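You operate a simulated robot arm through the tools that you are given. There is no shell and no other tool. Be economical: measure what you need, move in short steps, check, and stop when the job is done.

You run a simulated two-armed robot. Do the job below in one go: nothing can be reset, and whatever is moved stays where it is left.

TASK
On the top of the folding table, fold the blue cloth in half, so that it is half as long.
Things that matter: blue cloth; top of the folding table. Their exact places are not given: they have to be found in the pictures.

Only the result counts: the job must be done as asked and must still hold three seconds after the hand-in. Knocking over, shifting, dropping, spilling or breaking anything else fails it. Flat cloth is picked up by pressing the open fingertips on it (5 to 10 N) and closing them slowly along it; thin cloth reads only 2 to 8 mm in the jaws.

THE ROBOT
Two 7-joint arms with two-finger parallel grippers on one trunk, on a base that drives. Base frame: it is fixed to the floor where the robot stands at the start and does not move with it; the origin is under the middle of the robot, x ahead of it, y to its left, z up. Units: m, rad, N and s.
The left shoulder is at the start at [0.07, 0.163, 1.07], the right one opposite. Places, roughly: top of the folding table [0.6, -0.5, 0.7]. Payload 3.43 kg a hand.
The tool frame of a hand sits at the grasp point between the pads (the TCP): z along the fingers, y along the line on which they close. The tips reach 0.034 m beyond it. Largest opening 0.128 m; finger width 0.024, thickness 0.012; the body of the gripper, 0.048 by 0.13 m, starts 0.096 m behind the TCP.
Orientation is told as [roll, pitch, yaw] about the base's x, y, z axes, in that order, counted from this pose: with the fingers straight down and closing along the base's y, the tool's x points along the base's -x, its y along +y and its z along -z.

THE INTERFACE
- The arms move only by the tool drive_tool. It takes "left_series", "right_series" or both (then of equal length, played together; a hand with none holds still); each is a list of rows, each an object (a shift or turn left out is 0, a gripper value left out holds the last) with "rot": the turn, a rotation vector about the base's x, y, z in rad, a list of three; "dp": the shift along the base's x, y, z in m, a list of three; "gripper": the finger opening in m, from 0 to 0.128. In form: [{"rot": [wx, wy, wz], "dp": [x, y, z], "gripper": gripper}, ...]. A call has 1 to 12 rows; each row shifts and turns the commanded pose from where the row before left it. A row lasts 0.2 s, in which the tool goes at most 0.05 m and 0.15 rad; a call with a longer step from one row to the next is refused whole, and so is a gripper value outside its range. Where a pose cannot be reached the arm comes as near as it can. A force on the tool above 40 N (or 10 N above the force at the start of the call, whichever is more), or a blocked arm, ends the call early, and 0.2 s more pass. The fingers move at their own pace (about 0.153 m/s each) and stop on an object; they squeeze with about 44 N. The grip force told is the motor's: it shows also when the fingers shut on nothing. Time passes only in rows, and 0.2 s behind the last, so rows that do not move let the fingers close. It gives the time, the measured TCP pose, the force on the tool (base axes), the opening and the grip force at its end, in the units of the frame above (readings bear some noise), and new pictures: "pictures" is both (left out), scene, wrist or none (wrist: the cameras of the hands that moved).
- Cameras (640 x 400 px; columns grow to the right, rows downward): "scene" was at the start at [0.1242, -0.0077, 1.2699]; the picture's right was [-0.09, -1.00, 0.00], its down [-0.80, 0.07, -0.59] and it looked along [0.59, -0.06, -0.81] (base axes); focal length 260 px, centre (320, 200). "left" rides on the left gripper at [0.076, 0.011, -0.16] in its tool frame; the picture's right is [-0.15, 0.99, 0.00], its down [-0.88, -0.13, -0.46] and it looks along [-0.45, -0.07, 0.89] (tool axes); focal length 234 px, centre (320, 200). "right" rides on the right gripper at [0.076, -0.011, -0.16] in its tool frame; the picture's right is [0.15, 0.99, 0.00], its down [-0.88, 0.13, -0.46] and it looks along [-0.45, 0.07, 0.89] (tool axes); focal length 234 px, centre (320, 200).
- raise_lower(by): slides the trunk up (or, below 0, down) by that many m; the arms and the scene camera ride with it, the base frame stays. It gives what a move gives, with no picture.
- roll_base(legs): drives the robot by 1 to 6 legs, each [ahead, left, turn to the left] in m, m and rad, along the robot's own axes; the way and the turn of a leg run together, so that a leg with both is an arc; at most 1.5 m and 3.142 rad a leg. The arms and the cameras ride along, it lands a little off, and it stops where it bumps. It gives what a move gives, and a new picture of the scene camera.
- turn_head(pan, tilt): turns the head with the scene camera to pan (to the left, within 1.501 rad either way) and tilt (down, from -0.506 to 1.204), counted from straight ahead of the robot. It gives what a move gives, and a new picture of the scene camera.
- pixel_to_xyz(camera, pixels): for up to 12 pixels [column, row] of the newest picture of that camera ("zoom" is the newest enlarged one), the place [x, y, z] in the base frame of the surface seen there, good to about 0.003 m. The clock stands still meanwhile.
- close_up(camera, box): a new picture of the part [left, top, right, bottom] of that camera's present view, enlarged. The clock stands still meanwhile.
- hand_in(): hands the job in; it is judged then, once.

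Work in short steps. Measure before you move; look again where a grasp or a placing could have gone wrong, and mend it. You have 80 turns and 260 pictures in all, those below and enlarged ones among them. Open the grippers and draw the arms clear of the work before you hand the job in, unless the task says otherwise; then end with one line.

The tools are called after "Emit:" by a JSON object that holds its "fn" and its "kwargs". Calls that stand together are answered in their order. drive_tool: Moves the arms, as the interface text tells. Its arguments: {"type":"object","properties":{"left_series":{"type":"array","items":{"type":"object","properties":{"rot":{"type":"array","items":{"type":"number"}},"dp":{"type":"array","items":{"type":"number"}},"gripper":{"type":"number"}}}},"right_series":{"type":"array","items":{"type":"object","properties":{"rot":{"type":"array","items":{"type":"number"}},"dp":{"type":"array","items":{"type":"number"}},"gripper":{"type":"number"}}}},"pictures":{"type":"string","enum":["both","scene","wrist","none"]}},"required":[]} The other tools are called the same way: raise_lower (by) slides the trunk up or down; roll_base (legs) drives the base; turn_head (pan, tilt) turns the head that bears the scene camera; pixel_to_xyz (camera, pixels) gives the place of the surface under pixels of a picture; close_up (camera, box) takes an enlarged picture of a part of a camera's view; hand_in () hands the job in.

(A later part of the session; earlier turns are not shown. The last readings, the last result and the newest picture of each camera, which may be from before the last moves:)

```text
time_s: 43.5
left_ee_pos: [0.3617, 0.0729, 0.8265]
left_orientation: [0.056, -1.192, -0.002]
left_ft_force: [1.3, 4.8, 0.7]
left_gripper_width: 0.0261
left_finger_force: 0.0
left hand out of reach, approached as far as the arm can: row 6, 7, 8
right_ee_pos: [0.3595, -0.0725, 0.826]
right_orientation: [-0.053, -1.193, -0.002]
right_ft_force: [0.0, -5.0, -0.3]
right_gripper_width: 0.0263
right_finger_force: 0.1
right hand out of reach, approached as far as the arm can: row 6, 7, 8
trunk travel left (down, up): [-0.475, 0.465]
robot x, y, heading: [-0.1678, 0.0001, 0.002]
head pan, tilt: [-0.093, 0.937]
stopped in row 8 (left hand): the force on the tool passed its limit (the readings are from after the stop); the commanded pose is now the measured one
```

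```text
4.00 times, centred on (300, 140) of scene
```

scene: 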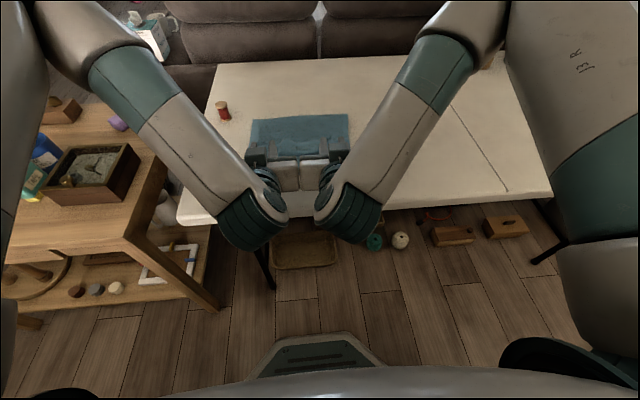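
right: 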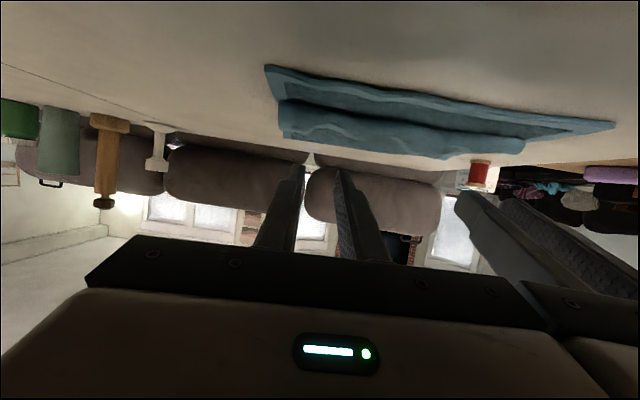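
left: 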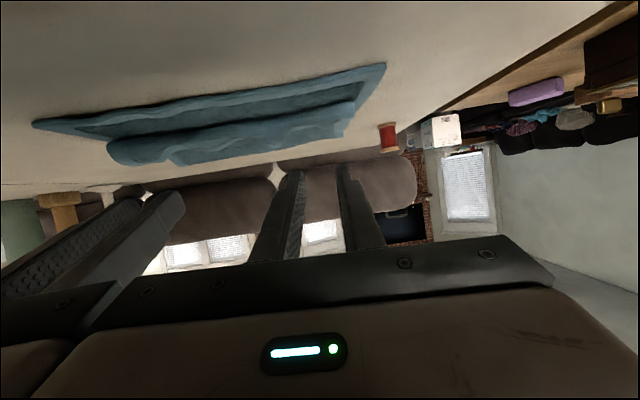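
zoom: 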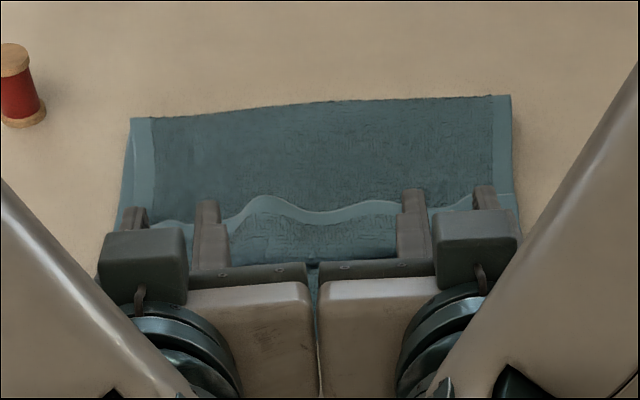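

Released: the hem lies curled away from me (wavy band near zoom row 210). I raise the trunk 0.12 m and drive back 0.15 m to clear the cloth and look.

Emit:
{"fn": "raise_lower", "kwargs": {"by": 0.12}}

Emit:
{"fn": "roll_base", "kwargs": {"legs": [[-0.08, 0, 0]]}}

Emit:
{"fn": "drive_tool", "kwargs": {"left_series": [{"rot": [0, 0.1, 0], "dp": [0.01, 0.03, 0.02]}, {"rot": [0, 0.1, 0], "dp": [0.01, 0.03, 0.02]}, {"rot": [0, 0.1, 0], "dp": [0.01, 0.03, 0.02]}, {"rot": [0, 0.1, 0], "dp": [0.01, 0.03, 0.02]}, {"rot": [0, 0.1, 0], "dp": [0.01, 0.03, 0.01]}, {"rot": [0, 0.1, 0], "dp": [0.01, 0.03, 0.01]}, {"rot": [0, 0.1, 0], "dp": [0.01, 0.02, 0]}, {"rot": [0, 0.1, 0], "dp": [0.01, 0, 0]}, {"rot": [0, 0.1, 0]}, {"rot": [0, 0.1, 0]}, {"rot": [0, 0.1, 0]}, {}], "right_series": [{"rot": [0, 0.1, 0], "dp": [0.01, -0.03, 0.02]}, {"rot": [0, 0.1, 0], "dp": [0.01, -0.03, 0.02]}, {"rot": [0, 0.1, 0], "dp": [0.01, -0.03, 0.02]}, {"rot": [0, 0.1, 0], "dp": [0.01, -0.03, 0.02]}, {"rot": [0, 0.1, 0], "dp": [0.01, -0.03, 0.01]}, {"rot": [0, 0.1, 0], "dp": [0.01, -0.03, 0.01]}, {"rot": [0, 0.1, 0], "dp": [0.01, -0.02, 0]}, {"rot": [0, 0.1, 0], "dp": [0.01, 0, 0]}, {"rot": [0, 0.1, 0]}, {"rot": [0, 0.1, 0]}, {"rot": [0, 0.1, 0]}, {}], "pictures": "scene"}}

Emit:
{"fn": "close_up", "kwargs": {"camera": "scene", "box": [220, 90, 380, 190]}}

```text
time_s: 45.0
left_ee_pos: [0.3626, 0.0715, 0.9453]
left_orientation: [0.054, -1.19, -0.002]
left_ft_force: [0.5, 13.5, -0.2]
left_gripper_width: 0.026
left_finger_force: 0.1
right_ee_pos: [0.3618, -0.0726, 0.9447]
right_orientation: [-0.052, -1.191, -0.002]
right_ft_force: [-1.4, -13.8, -0.4]
right_gripper_width: 0.0258
right_finger_force: 0.0
trunk travel left (down, up): [-0.595, 0.345]
robot x, y, heading: [-0.1675, 0.0022, -0.002]
head pan, tilt: [-0.093, 0.937]
```

```text
time_s: 46.1
left_ee_pos: [0.2822, 0.0728, 0.9464]
left_orientation: [0.055, -1.19, -0.001]
left_ft_force: [1.2, 16.8, 0.1]
left_gripper_width: 0.0259
left_finger_force: 0.0
right_ee_pos: [0.2813, -0.0723, 0.9465]
right_orientation: [-0.053, -1.192, -0.002]
right_ft_force: [-0.4, -16.6, -0.1]
right_gripper_width: 0.0259
right_finger_force: 0.0
trunk travel left (down, up): [-0.595, 0.345]
robot x, y, heading: [-0.2461, 0.0009, -0.004]
head pan, tilt: [-0.093, 0.937]
```

scene: 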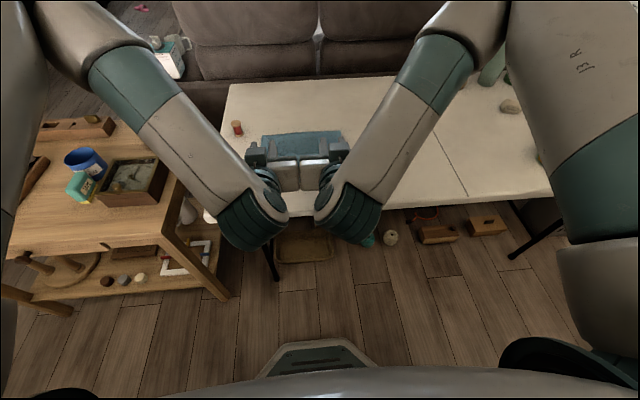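

```text
time_s: 48.7
left_ee_pos: [0.3682, 0.2685, 1.046]
left_orientation: [0.053, -0.089, -0.001]
left_ft_force: [0.2, -0.3, 1.2]
left_gripper_width: 0.026
left_finger_force: 0.0
left hand out of reach, approached as far as the arm can: row 1
right_ee_pos: [0.3682, -0.2691, 1.0464]
right_orientation: [-0.054, -0.093, 0.0]
right_ft_force: [-0.9, -0.3, 0.6]
right_gripper_width: 0.0258
right_finger_force: 0.0
right hand out of reach, approached as far as the arm can: row 1
trunk travel left (down, up): [-0.595, 0.345]
robot x, y, heading: [-0.2491, 0.0017, 0.001]
head pan, tilt: [-0.093, 0.937]
```

scene: 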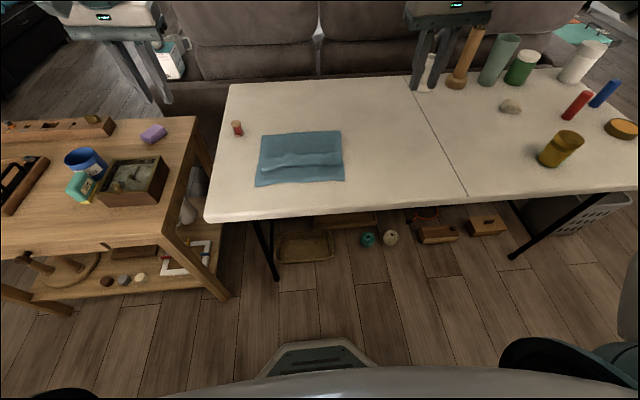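

```text
4.00 times, centred on (300, 140) of scene
```

zoom: 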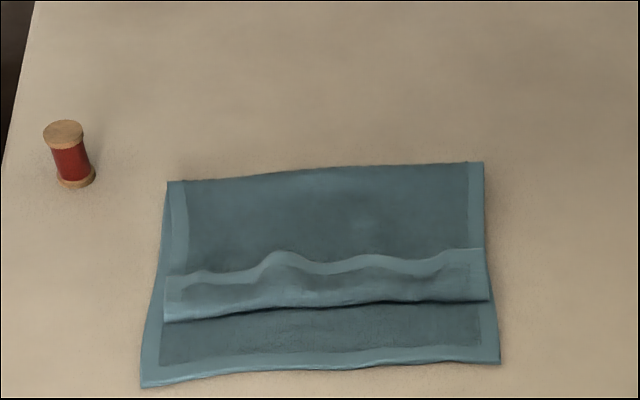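

Now it is clear: a good crease at the far side, with the flap's hem band folded back away from me. I measure it all.

Emit:
{"fn": "pixel_to_xyz", "kwargs": {"camera": "zoom", "pixels": [[175, 186], [320, 174], [478, 168], [170, 280], [320, 268], [480, 252], [170, 315], [320, 305], [485, 294], [148, 380], [320, 366], [495, 360]]}}

```text
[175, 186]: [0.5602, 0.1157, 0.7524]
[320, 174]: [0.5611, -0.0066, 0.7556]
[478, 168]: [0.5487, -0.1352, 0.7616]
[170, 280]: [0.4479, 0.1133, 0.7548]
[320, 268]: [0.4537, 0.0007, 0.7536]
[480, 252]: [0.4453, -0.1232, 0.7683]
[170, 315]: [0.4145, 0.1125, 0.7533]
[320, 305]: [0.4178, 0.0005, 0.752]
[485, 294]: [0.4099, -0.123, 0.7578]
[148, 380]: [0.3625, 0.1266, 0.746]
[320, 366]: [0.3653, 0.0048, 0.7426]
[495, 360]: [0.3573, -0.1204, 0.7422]
```

The bottom half is x 0.36–0.565 (exactly half), and only a 4 cm hem band is folded back (edge at x≈0.45, belly at 0.413). I'll regrasp the hem with the hands tilted the other way (pitch +0.6), so a wrist rotation to −1.5 flips it toward me. First I come forward 0.1 m and position above it.

Emit:
{"fn": "roll_base", "kwargs": {"legs": [[0.1, 0, 0]]}}

Emit:
{"fn": "drive_tool", "kwargs": {"left_series": [{"rot": [-0.0066, 0.086, 0], "dp": [-0.002, -0.0235, -0.023], "gripper": 0.042}, {"rot": [-0.0066, 0.086, 0], "dp": [-0.002, -0.0235, -0.023]}, {"rot": [-0.0066, 0.086, 0], "dp": [-0.002, -0.0235, -0.023]}, {"rot": [-0.0066, 0.086, 0], "dp": [-0.002, -0.0235, -0.023]}, {"rot": [-0.0066, 0.086, 0], "dp": [-0.002, -0.0235, -0.023]}, {"rot": [-0.0066, 0.086, 0], "dp": [-0.002, -0.0235, -0.023]}, {"rot": [-0.0066, 0.086, 0], "dp": [-0.002, -0.0235, -0.023]}, {"rot": [-0.0066, 0.086, 0], "dp": [-0.002, -0.0235, -0.023]}, {}], "right_series": [{"rot": [0.0066, 0.086, 0], "dp": [-0.002, 0.0225, -0.023], "gripper": 0.042}, {"rot": [0.0066, 0.086, 0], "dp": [-0.002, 0.0225, -0.023]}, {"rot": [0.0066, 0.086, 0], "dp": [-0.002, 0.0225, -0.023]}, {"rot": [0.0066, 0.086, 0], "dp": [-0.002, 0.0225, -0.023]}, {"rot": [0.0066, 0.086, 0], "dp": [-0.002, 0.0225, -0.023]}, {"rot": [0.0066, 0.086, 0], "dp": [-0.002, 0.0225, -0.023]}, {"rot": [0.0066, 0.086, 0], "dp": [-0.002, 0.0225, -0.023]}, {"rot": [0.0066, 0.086, 0], "dp": [-0.002, 0.0225, -0.023]}, {}]}}

```text
time_s: 49.9
left_ee_pos: [0.4695, 0.2696, 1.0441]
left_orientation: [0.053, -0.09, 0.003]
left_ft_force: [-0.7, 1.0, 0.1]
left_gripper_width: 0.0261
left_finger_force: 0.1
right_ee_pos: [0.4704, -0.2668, 1.0445]
right_orientation: [-0.055, -0.092, 0.003]
right_ft_force: [0.9, -0.7, -0.5]
right_gripper_width: 0.0261
right_finger_force: 0.1
trunk travel left (down, up): [-0.595, 0.345]
robot x, y, heading: [-0.1448, 0.0008, 0.007]
head pan, tilt: [-0.093, 0.937]
```

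scene: 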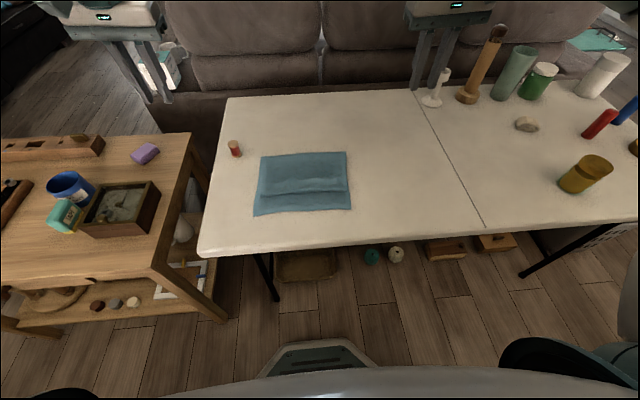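

```text
time_s: 51.9
left_ee_pos: [0.4521, 0.0813, 0.8593]
left_orientation: [-0.007, 0.598, -0.014]
left_ft_force: [1.4, -0.4, 0.1]
left_gripper_width: 0.0418
left_finger_force: 0.1
right_ee_pos: [0.4532, -0.0871, 0.8616]
right_orientation: [0.005, 0.596, 0.017]
right_ft_force: [-0.2, 1.0, -0.1]
right_gripper_width: 0.0421
right_finger_force: 0.0
trunk travel left (down, up): [-0.595, 0.345]
robot x, y, heading: [-0.1459, -0.0024, 0.001]
head pan, tilt: [-0.093, 0.937]
```

scene: 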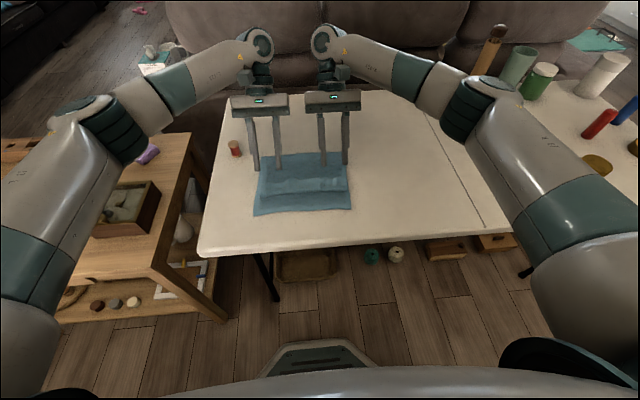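
right: 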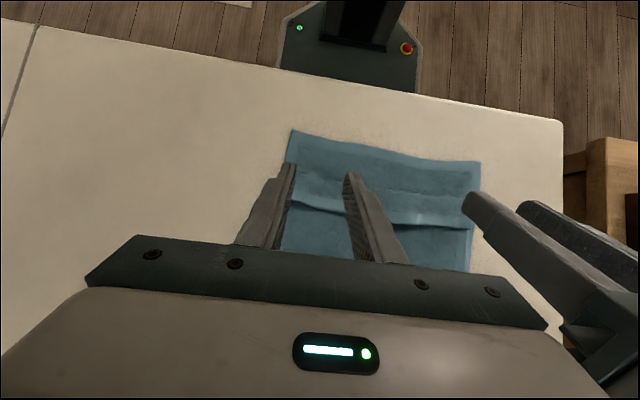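
left: 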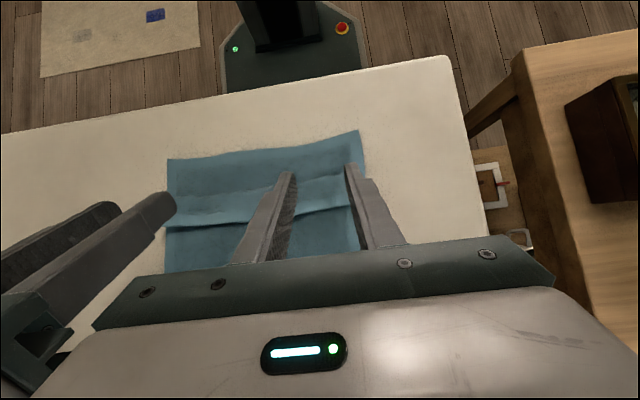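

The tilt is reachable and the wrist views show the hem edge well, near (330,205)–(470,228) right and (180,225)–(340,205) left. I measure the hem edge.

Emit:
{"fn": "pixel_to_xyz", "kwargs": {"camera": "right", "pixels": [[320, 198], [330, 205], [400, 218], [460, 224], [320, 185]]}}

Emit:
{"fn": "pixel_to_xyz", "kwargs": {"camera": "left", "pixels": [[180, 222], [240, 215], [320, 204], [335, 200], [320, 185]]}}

Emit:
{"fn": "close_up", "kwargs": {"camera": "right", "box": [240, 110, 500, 280]}}

Emit:
{"fn": "close_up", "kwargs": {"camera": "left", "box": [140, 110, 400, 280]}}

```text
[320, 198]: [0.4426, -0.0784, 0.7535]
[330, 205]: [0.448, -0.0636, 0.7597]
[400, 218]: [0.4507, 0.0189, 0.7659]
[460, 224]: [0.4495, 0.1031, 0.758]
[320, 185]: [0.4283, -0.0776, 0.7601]
```

```text
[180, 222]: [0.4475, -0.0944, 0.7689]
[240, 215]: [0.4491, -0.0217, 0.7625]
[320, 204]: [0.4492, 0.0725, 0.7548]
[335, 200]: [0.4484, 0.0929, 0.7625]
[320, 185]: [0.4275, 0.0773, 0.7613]
```

```text
2.35 times, centred on (370, 195) of right
```

zoom: 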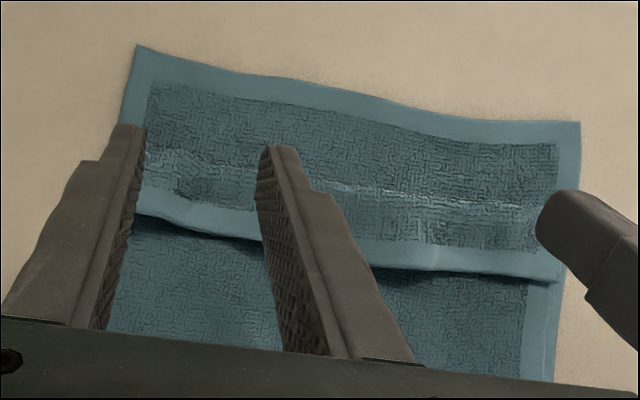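

```text
2.35 times, centred on (270, 195) of left
```

zoom: 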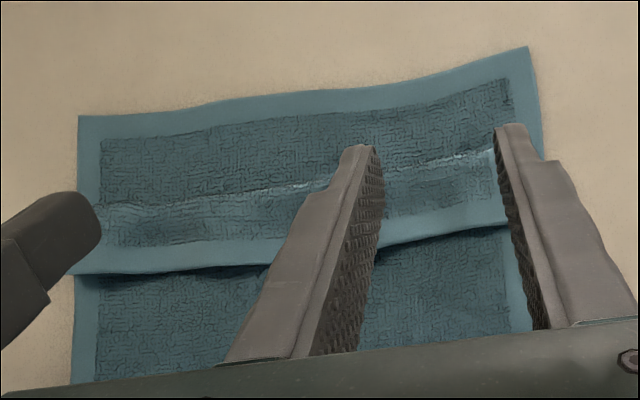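

The hem edge lies at x≈0.45, z≈0.76. TCP x is right, so I descend to just above contact and then press in small steps.

Emit:
{"fn": "drive_tool", "kwargs": {"left_series": [{"dp": [0, 0, -0.025]}, {"dp": [0, 0, -0.02]}, {"dp": [0, 0, -0.012]}, {"dp": [0, 0, -0.005]}, {"dp": [0, 0, -0.004]}, {"dp": [0, 0, -0.003]}, {}], "right_series": [{"dp": [0, 0, -0.026]}, {"dp": [0, 0, -0.02]}, {"dp": [0, 0, -0.012]}, {"dp": [0, 0, -0.005]}, {"dp": [0, 0, -0.004]}, {"dp": [0, 0, -0.003]}, {}]}}

```text
time_s: 53.5
left_ee_pos: [0.4537, 0.0819, 0.7923]
left_orientation: [-0.005, 0.598, -0.013]
left_ft_force: [0.0, 0.7, 0.0]
left_gripper_width: 0.0418
left_finger_force: 0.0
right_ee_pos: [0.4537, -0.0866, 0.7914]
right_orientation: [0.005, 0.593, 0.019]
right_ft_force: [0.6, -0.5, -0.2]
right_gripper_width: 0.0422
right_finger_force: 0.1
trunk travel left (down, up): [-0.595, 0.345]
robot x, y, heading: [-0.1455, -0.0005, 0.002]
head pan, tilt: [-0.093, 0.937]
```

scene: 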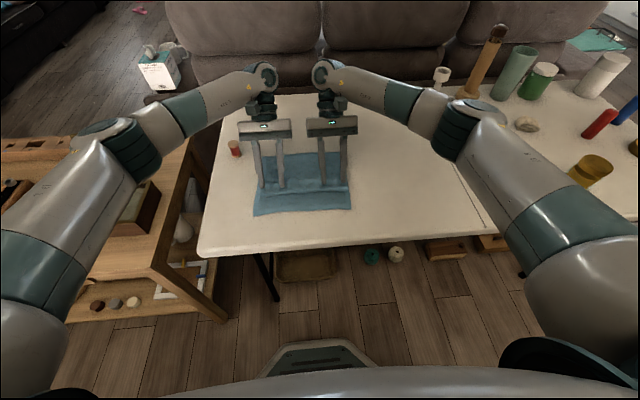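
right: 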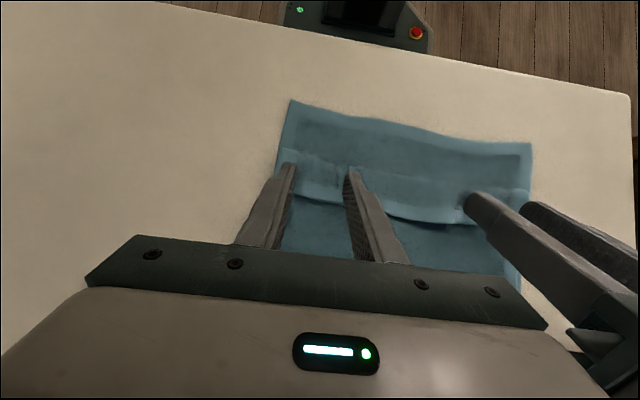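
left: 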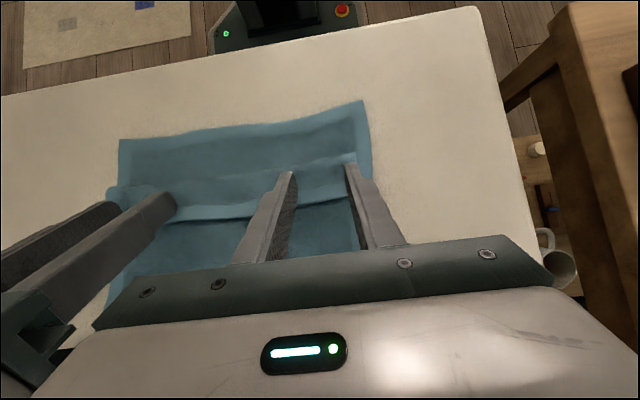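

The tips are just above the band with no force yet. I lower in 1.5–2 mm steps until they press.

Emit:
{"fn": "drive_tool", "kwargs": {"left_series": [{"dp": [0, 0, -0.002]}, {"dp": [0, 0, -0.002]}, {"dp": [0, 0, -0.0015]}, {}], "right_series": [{"dp": [0, 0, -0.002]}, {"dp": [0, 0, -0.002]}, {"dp": [0, 0, -0.0015]}, {}], "pictures": "none"}}

```text
time_s: 54.5
left_ee_pos: [0.4537, 0.0823, 0.7861]
left_orientation: [-0.005, 0.598, -0.014]
left_ft_force: [1.2, -0.1, 1.5]
left_gripper_width: 0.042
left_finger_force: 0.1
right_ee_pos: [0.4534, -0.0876, 0.7865]
right_orientation: [0.005, 0.596, 0.017]
right_ft_force: [-0.2, 0.1, 0.9]
right_gripper_width: 0.042
right_finger_force: 0.1
trunk travel left (down, up): [-0.595, 0.345]
robot x, y, heading: [-0.1446, -0.0003, 0.007]
head pan, tilt: [-0.093, 0.937]
```

Light contact (about 1 N). I press 2 mm more and close slowly.

Emit:
{"fn": "drive_tool", "kwargs": {"left_series": [{"dp": [0, 0, -0.001]}, {"dp": [0, 0, -0.001]}, {"gripper": 0.036}, {"gripper": 0.03}, {"gripper": 0.024}, {"gripper": 0.018}, {"gripper": 0.012}, {"gripper": 0.006}, {"gripper": 0.0}, {}, {}], "right_series": [{"dp": [0, 0, -0.001]}, {"dp": [0, 0, -0.0015]}, {"gripper": 0.036}, {"gripper": 0.03}, {"gripper": 0.024}, {"gripper": 0.018}, {"gripper": 0.012}, {"gripper": 0.006}, {"gripper": 0.0}, {}, {}], "pictures": "wrist"}}

Emit:
{"fn": "close_up", "kwargs": {"camera": "right", "box": [240, 90, 500, 260]}}

Emit:
{"fn": "close_up", "kwargs": {"camera": "left", "box": [140, 90, 400, 260]}}

```text
time_s: 56.9
left_ee_pos: [0.4527, 0.0821, 0.7849]
left_orientation: [-0.009, 0.596, -0.015]
left_ft_force: [0.5, -5.8, 2.8]
left_gripper_width: 0.0047
left_finger_force: 39.1
right_ee_pos: [0.4533, -0.087, 0.7835]
right_orientation: [0.006, 0.595, 0.016]
right_ft_force: [0.0, 4.4, 7.0]
right_gripper_width: 0.0078
right_finger_force: 41.6
trunk travel left (down, up): [-0.595, 0.345]
robot x, y, heading: [-0.1497, -0.0017, 0.005]
head pan, tilt: [-0.093, 0.937]
```

right: 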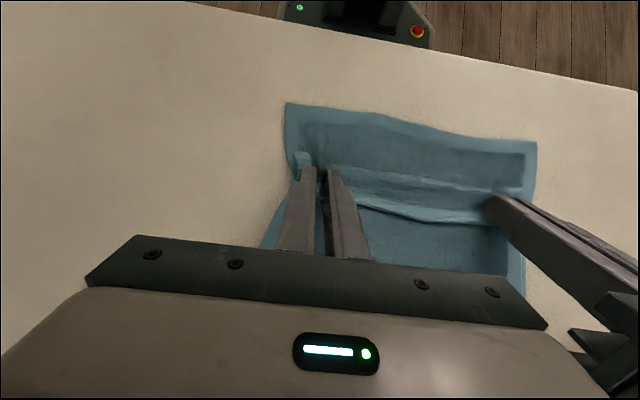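
left: 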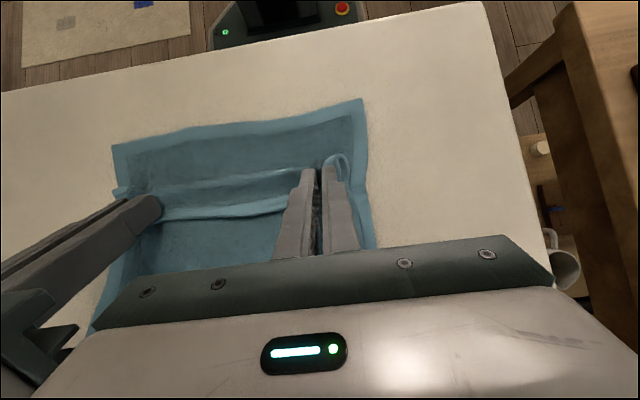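

```text
2.35 times, centred on (370, 175) of right
```

zoom: 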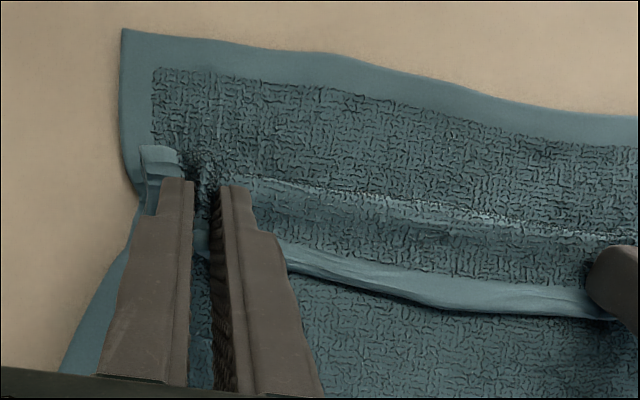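

```text
2.35 times, centred on (270, 175) of left
```

zoom: 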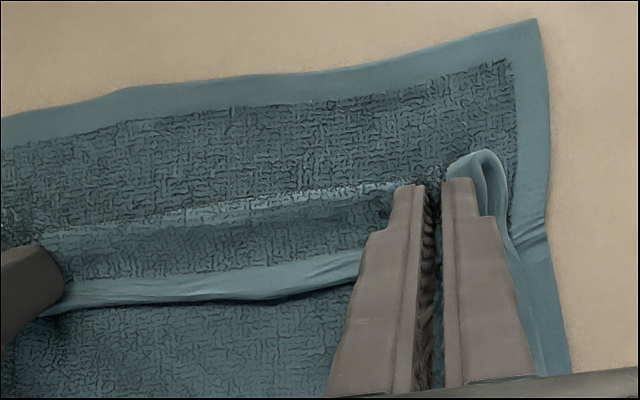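

Left grips 4.7 mm (band only), but right reads 7.8 mm and probably caught the flap too. I reopen the right, lift it slightly, and regrasp with a lighter press.

Emit:
{"fn": "drive_tool", "kwargs": {"right_series": [{"gripper": 0.02}, {"gripper": 0.042}, {"dp": [0, 0, 0.006]}, {"dp": [0, 0, 0.006]}, {}, {}], "pictures": "wrist"}}

Emit:
{"fn": "close_up", "kwargs": {"camera": "right", "box": [240, 90, 500, 260]}}

```text
time_s: 58.3
left_ee_pos: [0.4535, 0.0818, 0.7849]
left_orientation: [-0.006, 0.599, -0.013]
left_ft_force: [-0.4, 0.6, 3.8]
left_gripper_width: 0.0046
left_finger_force: 39.2
right_ee_pos: [0.4551, -0.0864, 0.7962]
right_orientation: [0.006, 0.595, 0.018]
right_ft_force: [0.3, 0.1, 0.6]
right_gripper_width: 0.0418
right_finger_force: 0.1
trunk travel left (down, up): [-0.595, 0.345]
robot x, y, heading: [-0.1446, 0.0039, 0.004]
head pan, tilt: [-0.093, 0.937]
```

right: 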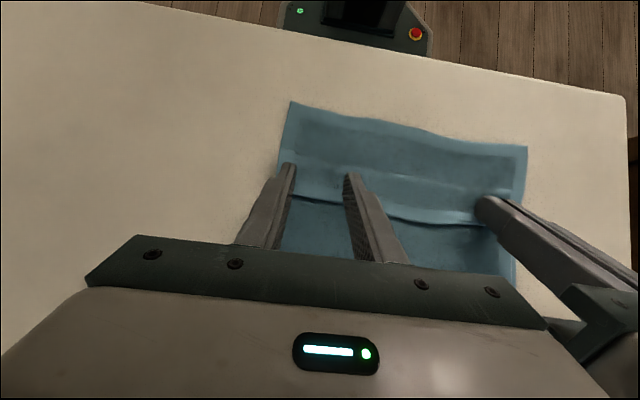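

```text
2.35 times, centred on (370, 175) of right
```

zoom: 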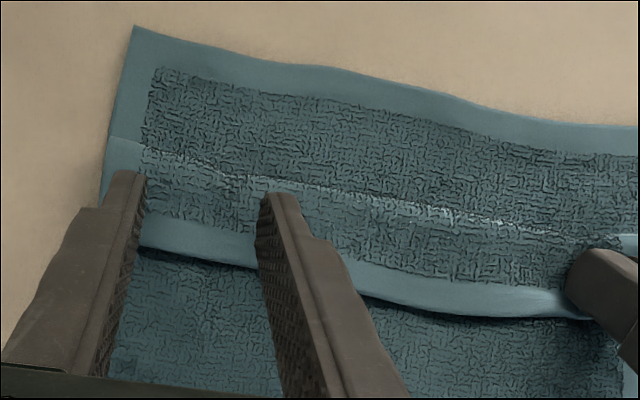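

The cloth relaxed flat with the band still raised. I regrasp with the right at about 1–2 N.

Emit:
{"fn": "drive_tool", "kwargs": {"right_series": [{"dp": [0, 0, -0.005]}, {"dp": [0, 0, -0.005]}, {"gripper": 0.036}, {"gripper": 0.03}, {"gripper": 0.024}, {"gripper": 0.018}, {"gripper": 0.012}, {"gripper": 0.006}, {"gripper": 0.0}, {}, {}], "pictures": "wrist"}}

Emit:
{"fn": "close_up", "kwargs": {"camera": "right", "box": [240, 90, 500, 260]}}

```text
time_s: 60.7
left_ee_pos: [0.4535, 0.0825, 0.7845]
left_orientation: [-0.005, 0.598, -0.016]
left_ft_force: [-0.8, -5.0, 3.0]
left_gripper_width: 0.0045
left_finger_force: 39.1
right_ee_pos: [0.4533, -0.0856, 0.7857]
right_orientation: [0.006, 0.596, 0.017]
right_ft_force: [0.0, 4.8, 3.3]
right_gripper_width: 0.0076
right_finger_force: 41.8
trunk travel left (down, up): [-0.595, 0.345]
robot x, y, heading: [-0.1447, 0.0019, -0.001]
head pan, tilt: [-0.093, 0.937]
```

right: 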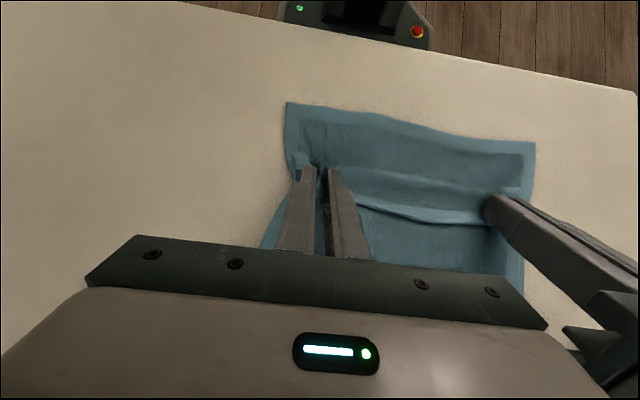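

```text
2.35 times, centred on (370, 175) of right
```

zoom: 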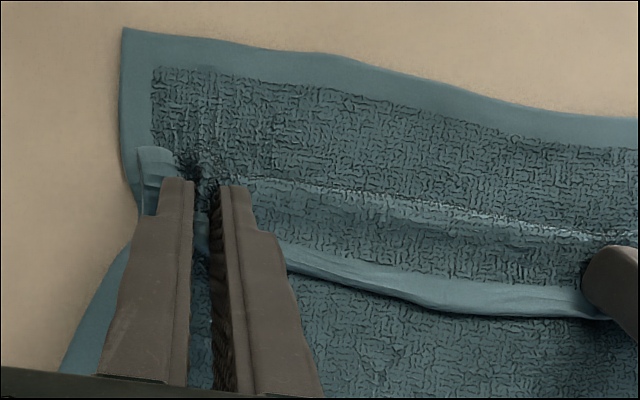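

The right still grabs two layers (7.6 mm). I reopen, shift it 6 mm toward the hem edge and close a few mm higher, catching only the raised edge.

Emit:
{"fn": "drive_tool", "kwargs": {"right_series": [{"gripper": 0.02}, {"gripper": 0.042}, {"dp": [0.003, 0, 0.006]}, {"dp": [0.003, 0, 0.004]}, {"dp": [0, 0, -0.004]}, {"dp": [0, 0, -0.003]}, {"gripper": 0.03}, {"gripper": 0.02}, {"gripper": 0.01}, {"gripper": 0.0}, {}, {}], "pictures": "wrist"}}

Emit:
{"fn": "close_up", "kwargs": {"camera": "right", "box": [240, 90, 500, 260]}}

```text
time_s: 63.3
left_ee_pos: [0.454, 0.0823, 0.7842]
left_orientation: [-0.006, 0.601, -0.014]
left_ft_force: [-1.5, 1.8, 2.9]
left_gripper_width: 0.0044
left_finger_force: 38.6
right_ee_pos: [0.4588, -0.0867, 0.7886]
right_orientation: [0.005, 0.595, 0.017]
right_ft_force: [-0.4, -0.3, 0.7]
right_gripper_width: 0.0032
right_finger_force: 37.5
trunk travel left (down, up): [-0.595, 0.345]
robot x, y, heading: [-0.1506, 0.0014, 0.004]
head pan, tilt: [-0.093, 0.937]
```

right: 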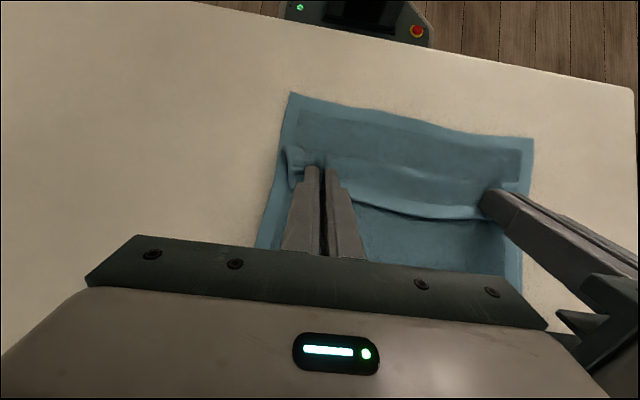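

```text
2.35 times, centred on (370, 175) of right
```

zoom: 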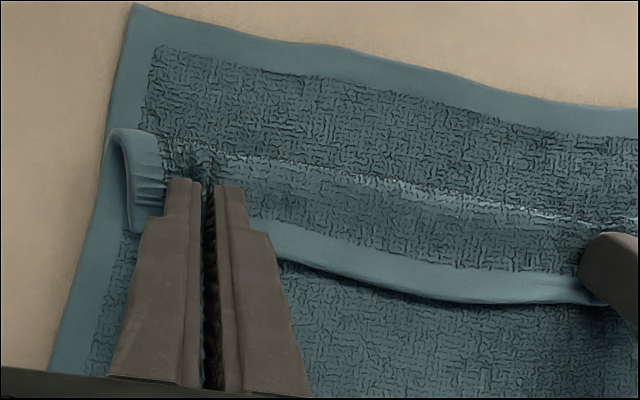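

Right now holds 3.2 mm, band only. I lift and rotate both hands toward pitch 0, bringing the hem up and over.

Emit:
{"fn": "drive_tool", "kwargs": {"left_series": [{"rot": [0, -0.1, 0], "dp": [-0.005, 0, 0.008]}, {"rot": [0, -0.1, 0], "dp": [-0.005, 0, 0.008]}, {"rot": [0, -0.1, 0], "dp": [-0.005, 0, 0.006]}, {"rot": [0, -0.1, 0], "dp": [-0.005, 0, 0.006]}, {"rot": [0, -0.1, 0], "dp": [-0.005, 0, 0.004]}, {"rot": [0, -0.1, 0], "dp": [-0.005, 0, 0.002]}, {}], "right_series": [{"rot": [0, -0.1, 0], "dp": [-0.005, 0, 0.008]}, {"rot": [0, -0.1, 0], "dp": [-0.006, 0, 0.007]}, {"rot": [0, -0.1, 0], "dp": [-0.006, 0, 0.005]}, {"rot": [0, -0.1, 0], "dp": [-0.006, 0, 0.005]}, {"rot": [0, -0.1, 0], "dp": [-0.006, 0, 0.003]}, {"rot": [0, -0.1, 0], "dp": [-0.006, 0, 0.002]}, {}]}}

Emit:
{"fn": "close_up", "kwargs": {"camera": "scene", "box": [220, 120, 380, 220]}}

```text
time_s: 64.9
left_ee_pos: [0.4241, 0.0822, 0.8173]
left_orientation: [0.003, -0.002, -0.012]
left_ft_force: [-0.1, -0.7, 0.2]
left_gripper_width: 0.0042
left_finger_force: 38.5
right_ee_pos: [0.4249, -0.0878, 0.8161]
right_orientation: [-0.003, -0.005, 0.013]
right_ft_force: [-0.5, 0.5, -0.6]
right_gripper_width: 0.0031
right_finger_force: 37.8
trunk travel left (down, up): [-0.595, 0.345]
robot x, y, heading: [-0.1502, -0.0001, -0.005]
head pan, tilt: [-0.093, 0.937]
```

scene: 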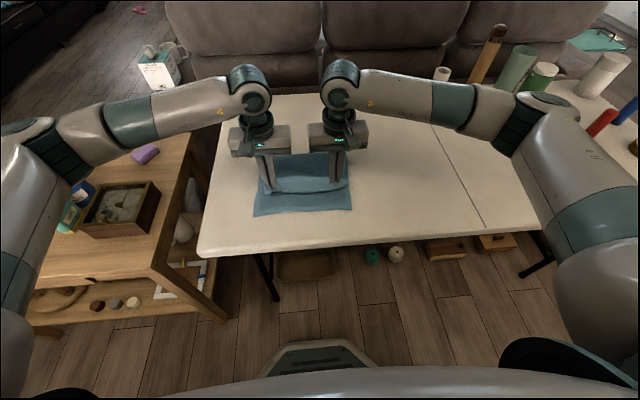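
right: 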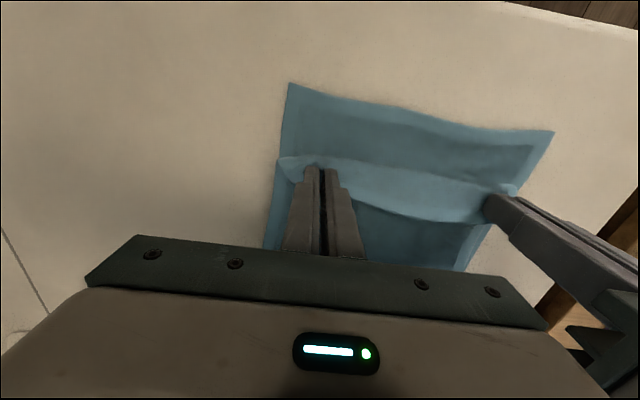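
left: 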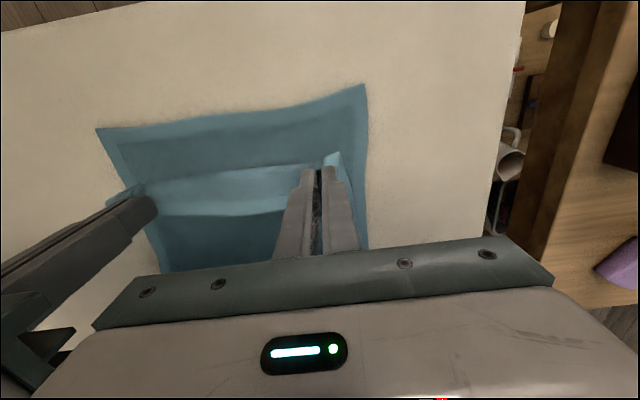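

```text
4.00 times, centred on (300, 170) of scene
```

zoom: 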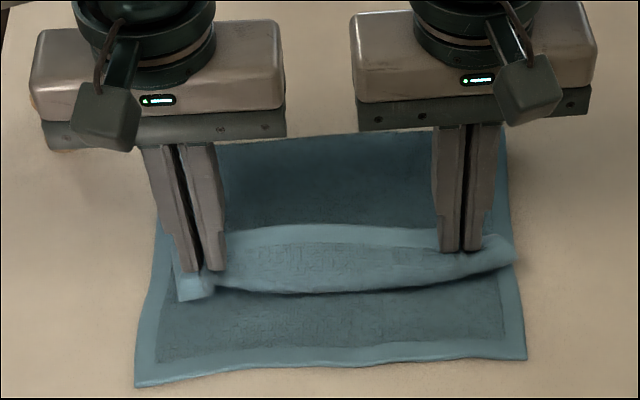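

The band stands up nicely at the tips. I continue rotating to −0.6 while moving 0.034 m toward me.

Emit:
{"fn": "drive_tool", "kwargs": {"left_series": [{"rot": [0, -0.1, 0], "dp": [-0.0055, 0, 0.002]}, {"rot": [0, -0.1, 0], "dp": [-0.0055, 0, 0.002]}, {"rot": [0, -0.1, 0], "dp": [-0.0055, 0, 0.001]}, {"rot": [0, -0.1, 0], "dp": [-0.0055, 0, 0]}, {"rot": [0, -0.1, 0], "dp": [-0.0055, 0, -0.001]}, {"rot": [0, -0.1, 0], "dp": [-0.0055, 0, -0.002]}, {}], "right_series": [{"rot": [0, -0.1, 0], "dp": [-0.0055, 0, 0.002]}, {"rot": [0, -0.1, 0], "dp": [-0.0055, 0, 0.002]}, {"rot": [0, -0.1, 0], "dp": [-0.0055, 0, 0.001]}, {"rot": [0, -0.1, 0], "dp": [-0.0055, 0, 0]}, {"rot": [0, -0.1, 0], "dp": [-0.0055, 0, -0.001]}, {"rot": [0, -0.1, 0], "dp": [-0.0055, 0, -0.002]}, {}], "pictures": "none"}}

Emit:
{"fn": "roll_base", "kwargs": {"legs": [[-0.025, 0, 0]]}}

Emit:
{"fn": "close_up", "kwargs": {"camera": "scene", "box": [220, 120, 380, 220]}}

Emit:
{"fn": "close_up", "kwargs": {"camera": "right", "box": [240, 0, 640, 250]}}

```text
time_s: 66.5
left_ee_pos: [0.3913, 0.081, 0.8199]
left_orientation: [0.01, -0.604, -0.013]
left_ft_force: [-1.1, -0.7, -0.7]
left_gripper_width: 0.0043
left_finger_force: 38.8
right_ee_pos: [0.3901, -0.0861, 0.8205]
right_orientation: [-0.015, -0.606, 0.016]
right_ft_force: [0.1, 0.4, -0.1]
right_gripper_width: 0.0029
right_finger_force: 37.9
trunk travel left (down, up): [-0.595, 0.345]
robot x, y, heading: [-0.1506, 0.0048, 0.005]
head pan, tilt: [-0.093, 0.937]
```

```text
time_s: 67.3
left_ee_pos: [0.3674, 0.0818, 0.8207]
left_orientation: [0.01, -0.602, -0.014]
left_ft_force: [-0.1, 0.1, 0.7]
left_gripper_width: 0.0044
left_finger_force: 38.7
right_ee_pos: [0.3672, -0.0868, 0.82]
right_orientation: [-0.013, -0.606, 0.017]
right_ft_force: [-0.1, 0.9, -0.8]
right_gripper_width: 0.0027
right_finger_force: 37.7
trunk travel left (down, up): [-0.595, 0.345]
robot x, y, heading: [-0.1701, -0.0005, 0.002]
head pan, tilt: [-0.093, 0.937]
```

scene: 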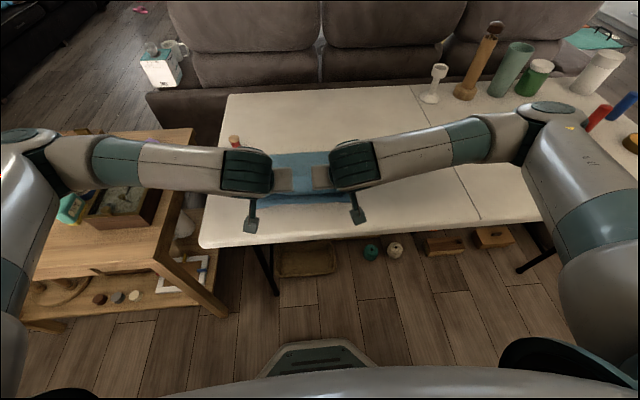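

```text
4.00 times, centred on (300, 170) of scene
```

zoom: 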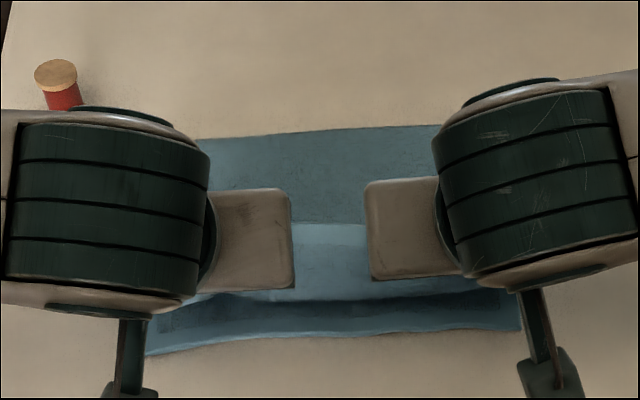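

```text
1.60 times, centred on (440, 125) of right
```

zoom: 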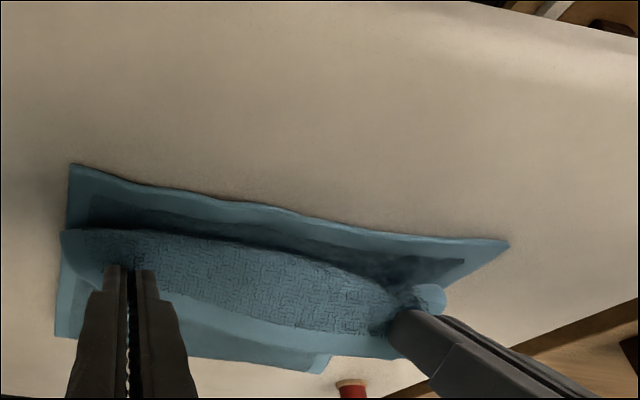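

The hem is held upright and the tips are at about (0.386, 0.79). I rotate further while the arms give and the base takes up the x motion, to stay within reach.

Emit:
{"fn": "drive_tool", "kwargs": {"left_series": [{"rot": [0, -0.1, 0], "dp": [0.005, 0, -0.003]}, {"rot": [0, -0.1, 0], "dp": [0.005, 0, -0.004]}, {"rot": [0, -0.1, 0], "dp": [0.005, 0, -0.004]}, {"rot": [0, -0.1, 0], "dp": [0.005, 0, -0.004]}, {}], "right_series": [{"rot": [0, -0.1, 0], "dp": [0.005, 0, -0.003]}, {"rot": [0, -0.1, 0], "dp": [0.005, 0, -0.004]}, {"rot": [0, -0.1, 0], "dp": [0.005, 0, -0.004]}, {"rot": [0, -0.1, 0], "dp": [0.005, 0, -0.004]}, {}], "pictures": "none"}}

Emit:
{"fn": "roll_base", "kwargs": {"legs": [[-0.03, 0, 0]]}}

Emit:
{"fn": "drive_tool", "kwargs": {"left_series": [{"rot": [0, -0.1, 0], "dp": [0.002, 0, -0.004]}, {"rot": [0, -0.1, 0], "dp": [0.002, 0, -0.004]}, {"rot": [0, -0.1, 0], "dp": [0.002, 0, -0.004]}, {"rot": [0, -0.1, 0], "dp": [0.002, 0, -0.004]}, {}], "right_series": [{"rot": [0, -0.1, 0], "dp": [0.002, 0, -0.004]}, {"rot": [0, -0.1, 0], "dp": [0.002, 0, -0.004]}, {"rot": [0, -0.1, 0], "dp": [0.002, 0, -0.004]}, {"rot": [0, -0.1, 0], "dp": [0.002, 0, -0.004]}, {}]}}

Emit:
{"fn": "close_up", "kwargs": {"camera": "scene", "box": [220, 110, 380, 210]}}

```text
time_s: 68.5
left_ee_pos: [0.3856, 0.0814, 0.8053]
left_orientation: [0.021, -1.003, -0.022]
left_ft_force: [-0.4, -0.2, 0.4]
left_gripper_width: 0.0044
left_finger_force: 38.2
right_ee_pos: [0.3864, -0.0858, 0.8055]
right_orientation: [-0.025, -1.005, 0.027]
right_ft_force: [0.3, 0.6, 0.3]
right_gripper_width: 0.0029
right_finger_force: 38.0
trunk travel left (down, up): [-0.595, 0.345]
robot x, y, heading: [-0.1701, -0.0037, 0.005]
head pan, tilt: [-0.093, 0.937]
```

```text
time_s: 69.3
left_ee_pos: [0.3567, 0.0824, 0.8046]
left_orientation: [0.021, -1.0, -0.019]
left_ft_force: [-0.4, 0.2, -0.3]
left_gripper_width: 0.0043
left_finger_force: 38.8
right_ee_pos: [0.3562, -0.0871, 0.8054]
right_orientation: [-0.027, -1.005, 0.027]
right_ft_force: [0.1, 1.6, 0.7]
right_gripper_width: 0.0029
right_finger_force: 37.6
trunk travel left (down, up): [-0.595, 0.345]
robot x, y, heading: [-0.1989, -0.0003, 0.002]
head pan, tilt: [-0.093, 0.937]
```

scene: 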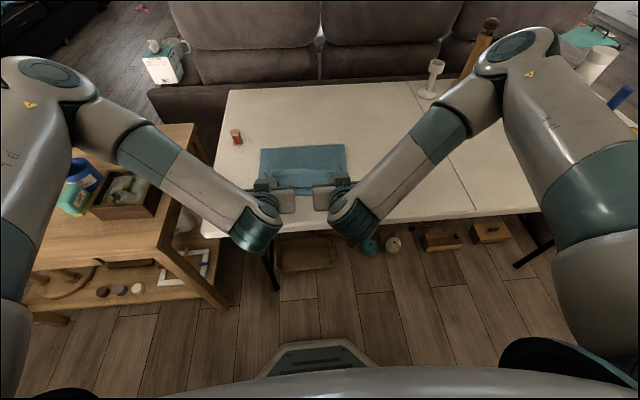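

```text
time_s: 70.1
left_ee_pos: [0.3599, 0.0682, 0.8069]
left_orientation: [0.074, -1.257, -0.053]
left_ft_force: [1.3, 7.0, -0.7]
left_gripper_width: 0.0043
left_finger_force: 39.4
left hand out of reach, approached as far as the arm can: row 2, 3
right_ee_pos: [0.3593, -0.0691, 0.8097]
right_orientation: [-0.089, -1.259, 0.067]
right_ft_force: [0.3, -7.4, -0.1]
right_gripper_width: 0.0026
right_finger_force: 37.6
right hand out of reach, approached as far as the arm can: row 2, 3
trunk travel left (down, up): [-0.595, 0.345]
robot x, y, heading: [-0.2024, 0.0006, 0.003]
head pan, tilt: [-0.093, 0.937]
stopped in row 3 (left hand): the force on the tool passed its limit (the readings are from after the stop); the commanded pose is now the measured one
```

scene: 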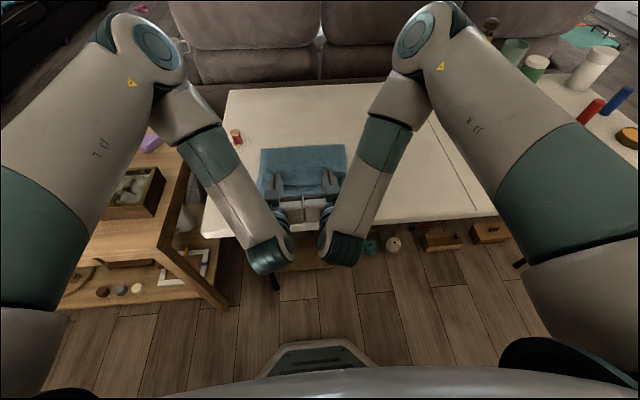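
right: 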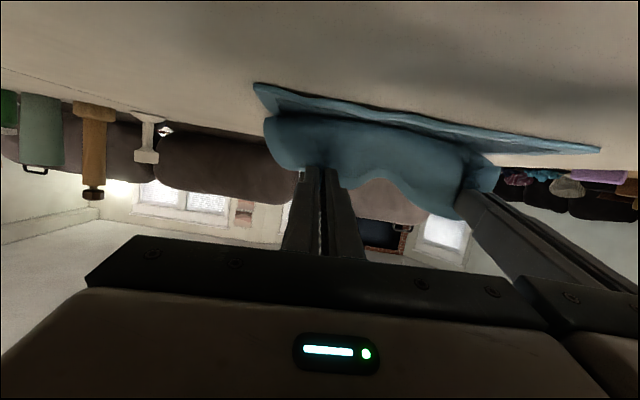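
left: 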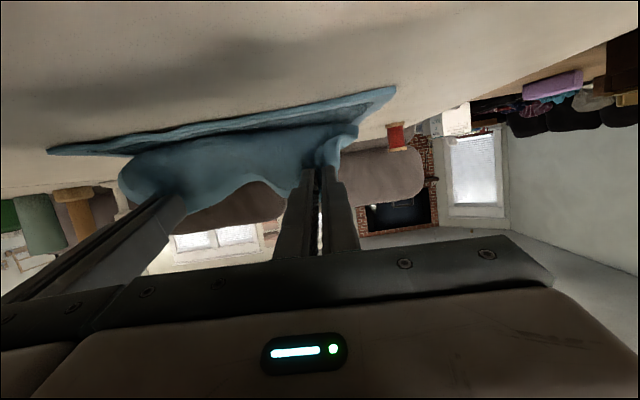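

```text
4.00 times, centred on (300, 160) of scene
```

zoom: 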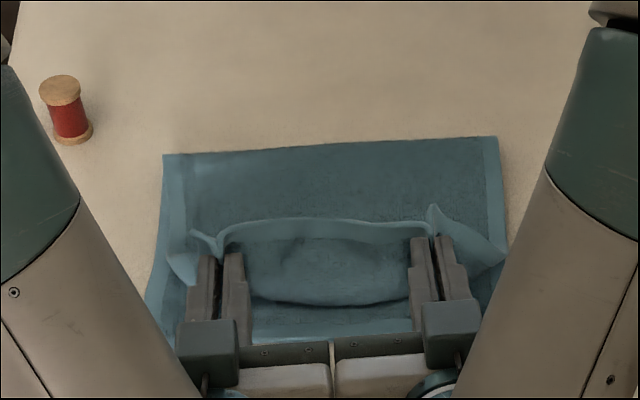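

The hands reached pitch −1.26 and touch each other again. I measure hem, foot and near edge before releasing.

Emit:
{"fn": "pixel_to_xyz", "kwargs": {"camera": "zoom", "pixels": [[320, 145], [320, 200], [320, 225], [320, 250], [320, 275], [320, 300], [320, 320], [320, 332], [205, 240], [435, 212], [290, 330]]}}

```text
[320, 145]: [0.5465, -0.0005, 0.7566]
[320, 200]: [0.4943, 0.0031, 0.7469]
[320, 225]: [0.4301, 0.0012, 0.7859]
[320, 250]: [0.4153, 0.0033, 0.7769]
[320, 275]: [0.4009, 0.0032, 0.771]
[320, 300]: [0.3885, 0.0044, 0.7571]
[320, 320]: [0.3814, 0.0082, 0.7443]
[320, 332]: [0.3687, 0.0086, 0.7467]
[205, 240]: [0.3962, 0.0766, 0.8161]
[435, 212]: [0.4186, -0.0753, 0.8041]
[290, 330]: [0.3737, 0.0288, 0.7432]
```

In the middle the hem sags to x≈0.43 because the hands came together. I spread them again, moving the arms outward in robot reach, then drive back 0.055 m so the hem leans toward me.

Emit:
{"fn": "drive_tool", "kwargs": {"left_series": [{"dp": [0.008, 0.002, 0]}, {"dp": [0.008, 0.004, 0]}, {"dp": [0.008, 0.004, -0.002], "rot": [0, -0.05, 0]}, {"dp": [0.008, 0.004, -0.002], "rot": [0, -0.05, 0]}, {}], "right_series": [{"dp": [0.008, -0.002, 0]}, {"dp": [0.008, -0.004, 0]}, {"dp": [0.008, -0.004, -0.002], "rot": [0, -0.05, 0]}, {"dp": [0.008, -0.004, -0.004], "rot": [0, -0.05, 0]}, {}], "pictures": "none"}}

Emit:
{"fn": "roll_base", "kwargs": {"legs": [[-0.055, 0, 0]]}}

Emit:
{"fn": "close_up", "kwargs": {"camera": "scene", "box": [220, 110, 380, 210]}}

Emit:
{"fn": "pixel_to_xyz", "kwargs": {"camera": "zoom", "pixels": [[320, 120], [320, 130], [320, 180], [320, 200], [320, 220], [320, 240], [320, 260], [320, 275], [320, 290], [320, 305]]}}

```text
time_s: 70.8
left_ee_pos: [0.3773, 0.0713, 0.813]
left_orientation: [0.103, -1.281, -0.069]
left_ft_force: [0.4, 4.3, -0.3]
left_gripper_width: 0.0045
left_finger_force: 39.0
left hand out of reach, approached as far as the arm can: row 2, 3
right_ee_pos: [0.3769, -0.0731, 0.8151]
right_orientation: [-0.118, -1.282, 0.08]
right_ft_force: [0.1, -3.8, 0.8]
right_gripper_width: 0.0029
right_finger_force: 37.6
right hand out of reach, approached as far as the arm can: row 2, 3
trunk travel left (down, up): [-0.595, 0.345]
robot x, y, heading: [-0.1973, -0.0015, 0.004]
head pan, tilt: [-0.093, 0.937]
stopped in row 3 (left hand): the force on the tool passed its limit (the readings are from after the stop); the commanded pose is now the measured one
```

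```text
time_s: 71.8
left_ee_pos: [0.3209, 0.0701, 0.8136]
left_orientation: [0.103, -1.28, -0.067]
left_ft_force: [0.1, 9.8, -1.3]
left_gripper_width: 0.0046
left_finger_force: 39.1
right_ee_pos: [0.3227, -0.0723, 0.8166]
right_orientation: [-0.12, -1.283, 0.082]
right_ft_force: [0.4, -10.3, 1.7]
right_gripper_width: 0.003
right_finger_force: 37.4
trunk travel left (down, up): [-0.595, 0.345]
robot x, y, heading: [-0.2535, 0.0033, 0.006]
head pan, tilt: [-0.093, 0.937]
```

scene: 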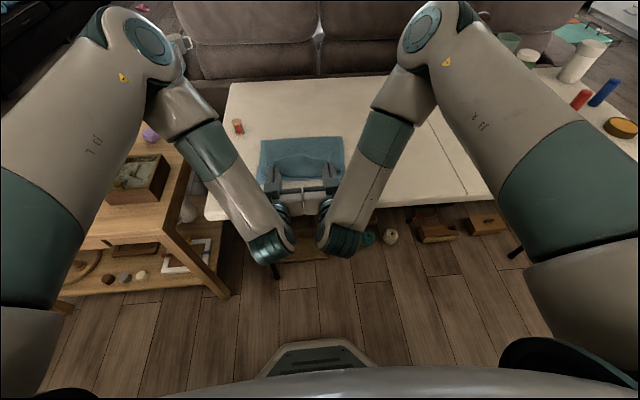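

```text
4.00 times, centred on (300, 160) of scene
```

zoom: 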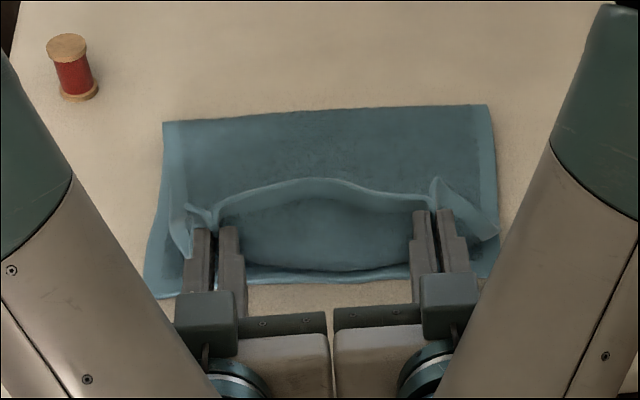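

```text
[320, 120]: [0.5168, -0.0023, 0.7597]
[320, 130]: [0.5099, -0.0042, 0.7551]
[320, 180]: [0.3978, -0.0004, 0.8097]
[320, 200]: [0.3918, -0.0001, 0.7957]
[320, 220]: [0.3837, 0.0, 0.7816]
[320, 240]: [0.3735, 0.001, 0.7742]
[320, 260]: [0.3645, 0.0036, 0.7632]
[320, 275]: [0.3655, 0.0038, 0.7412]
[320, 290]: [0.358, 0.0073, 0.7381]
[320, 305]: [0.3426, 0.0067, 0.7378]
```

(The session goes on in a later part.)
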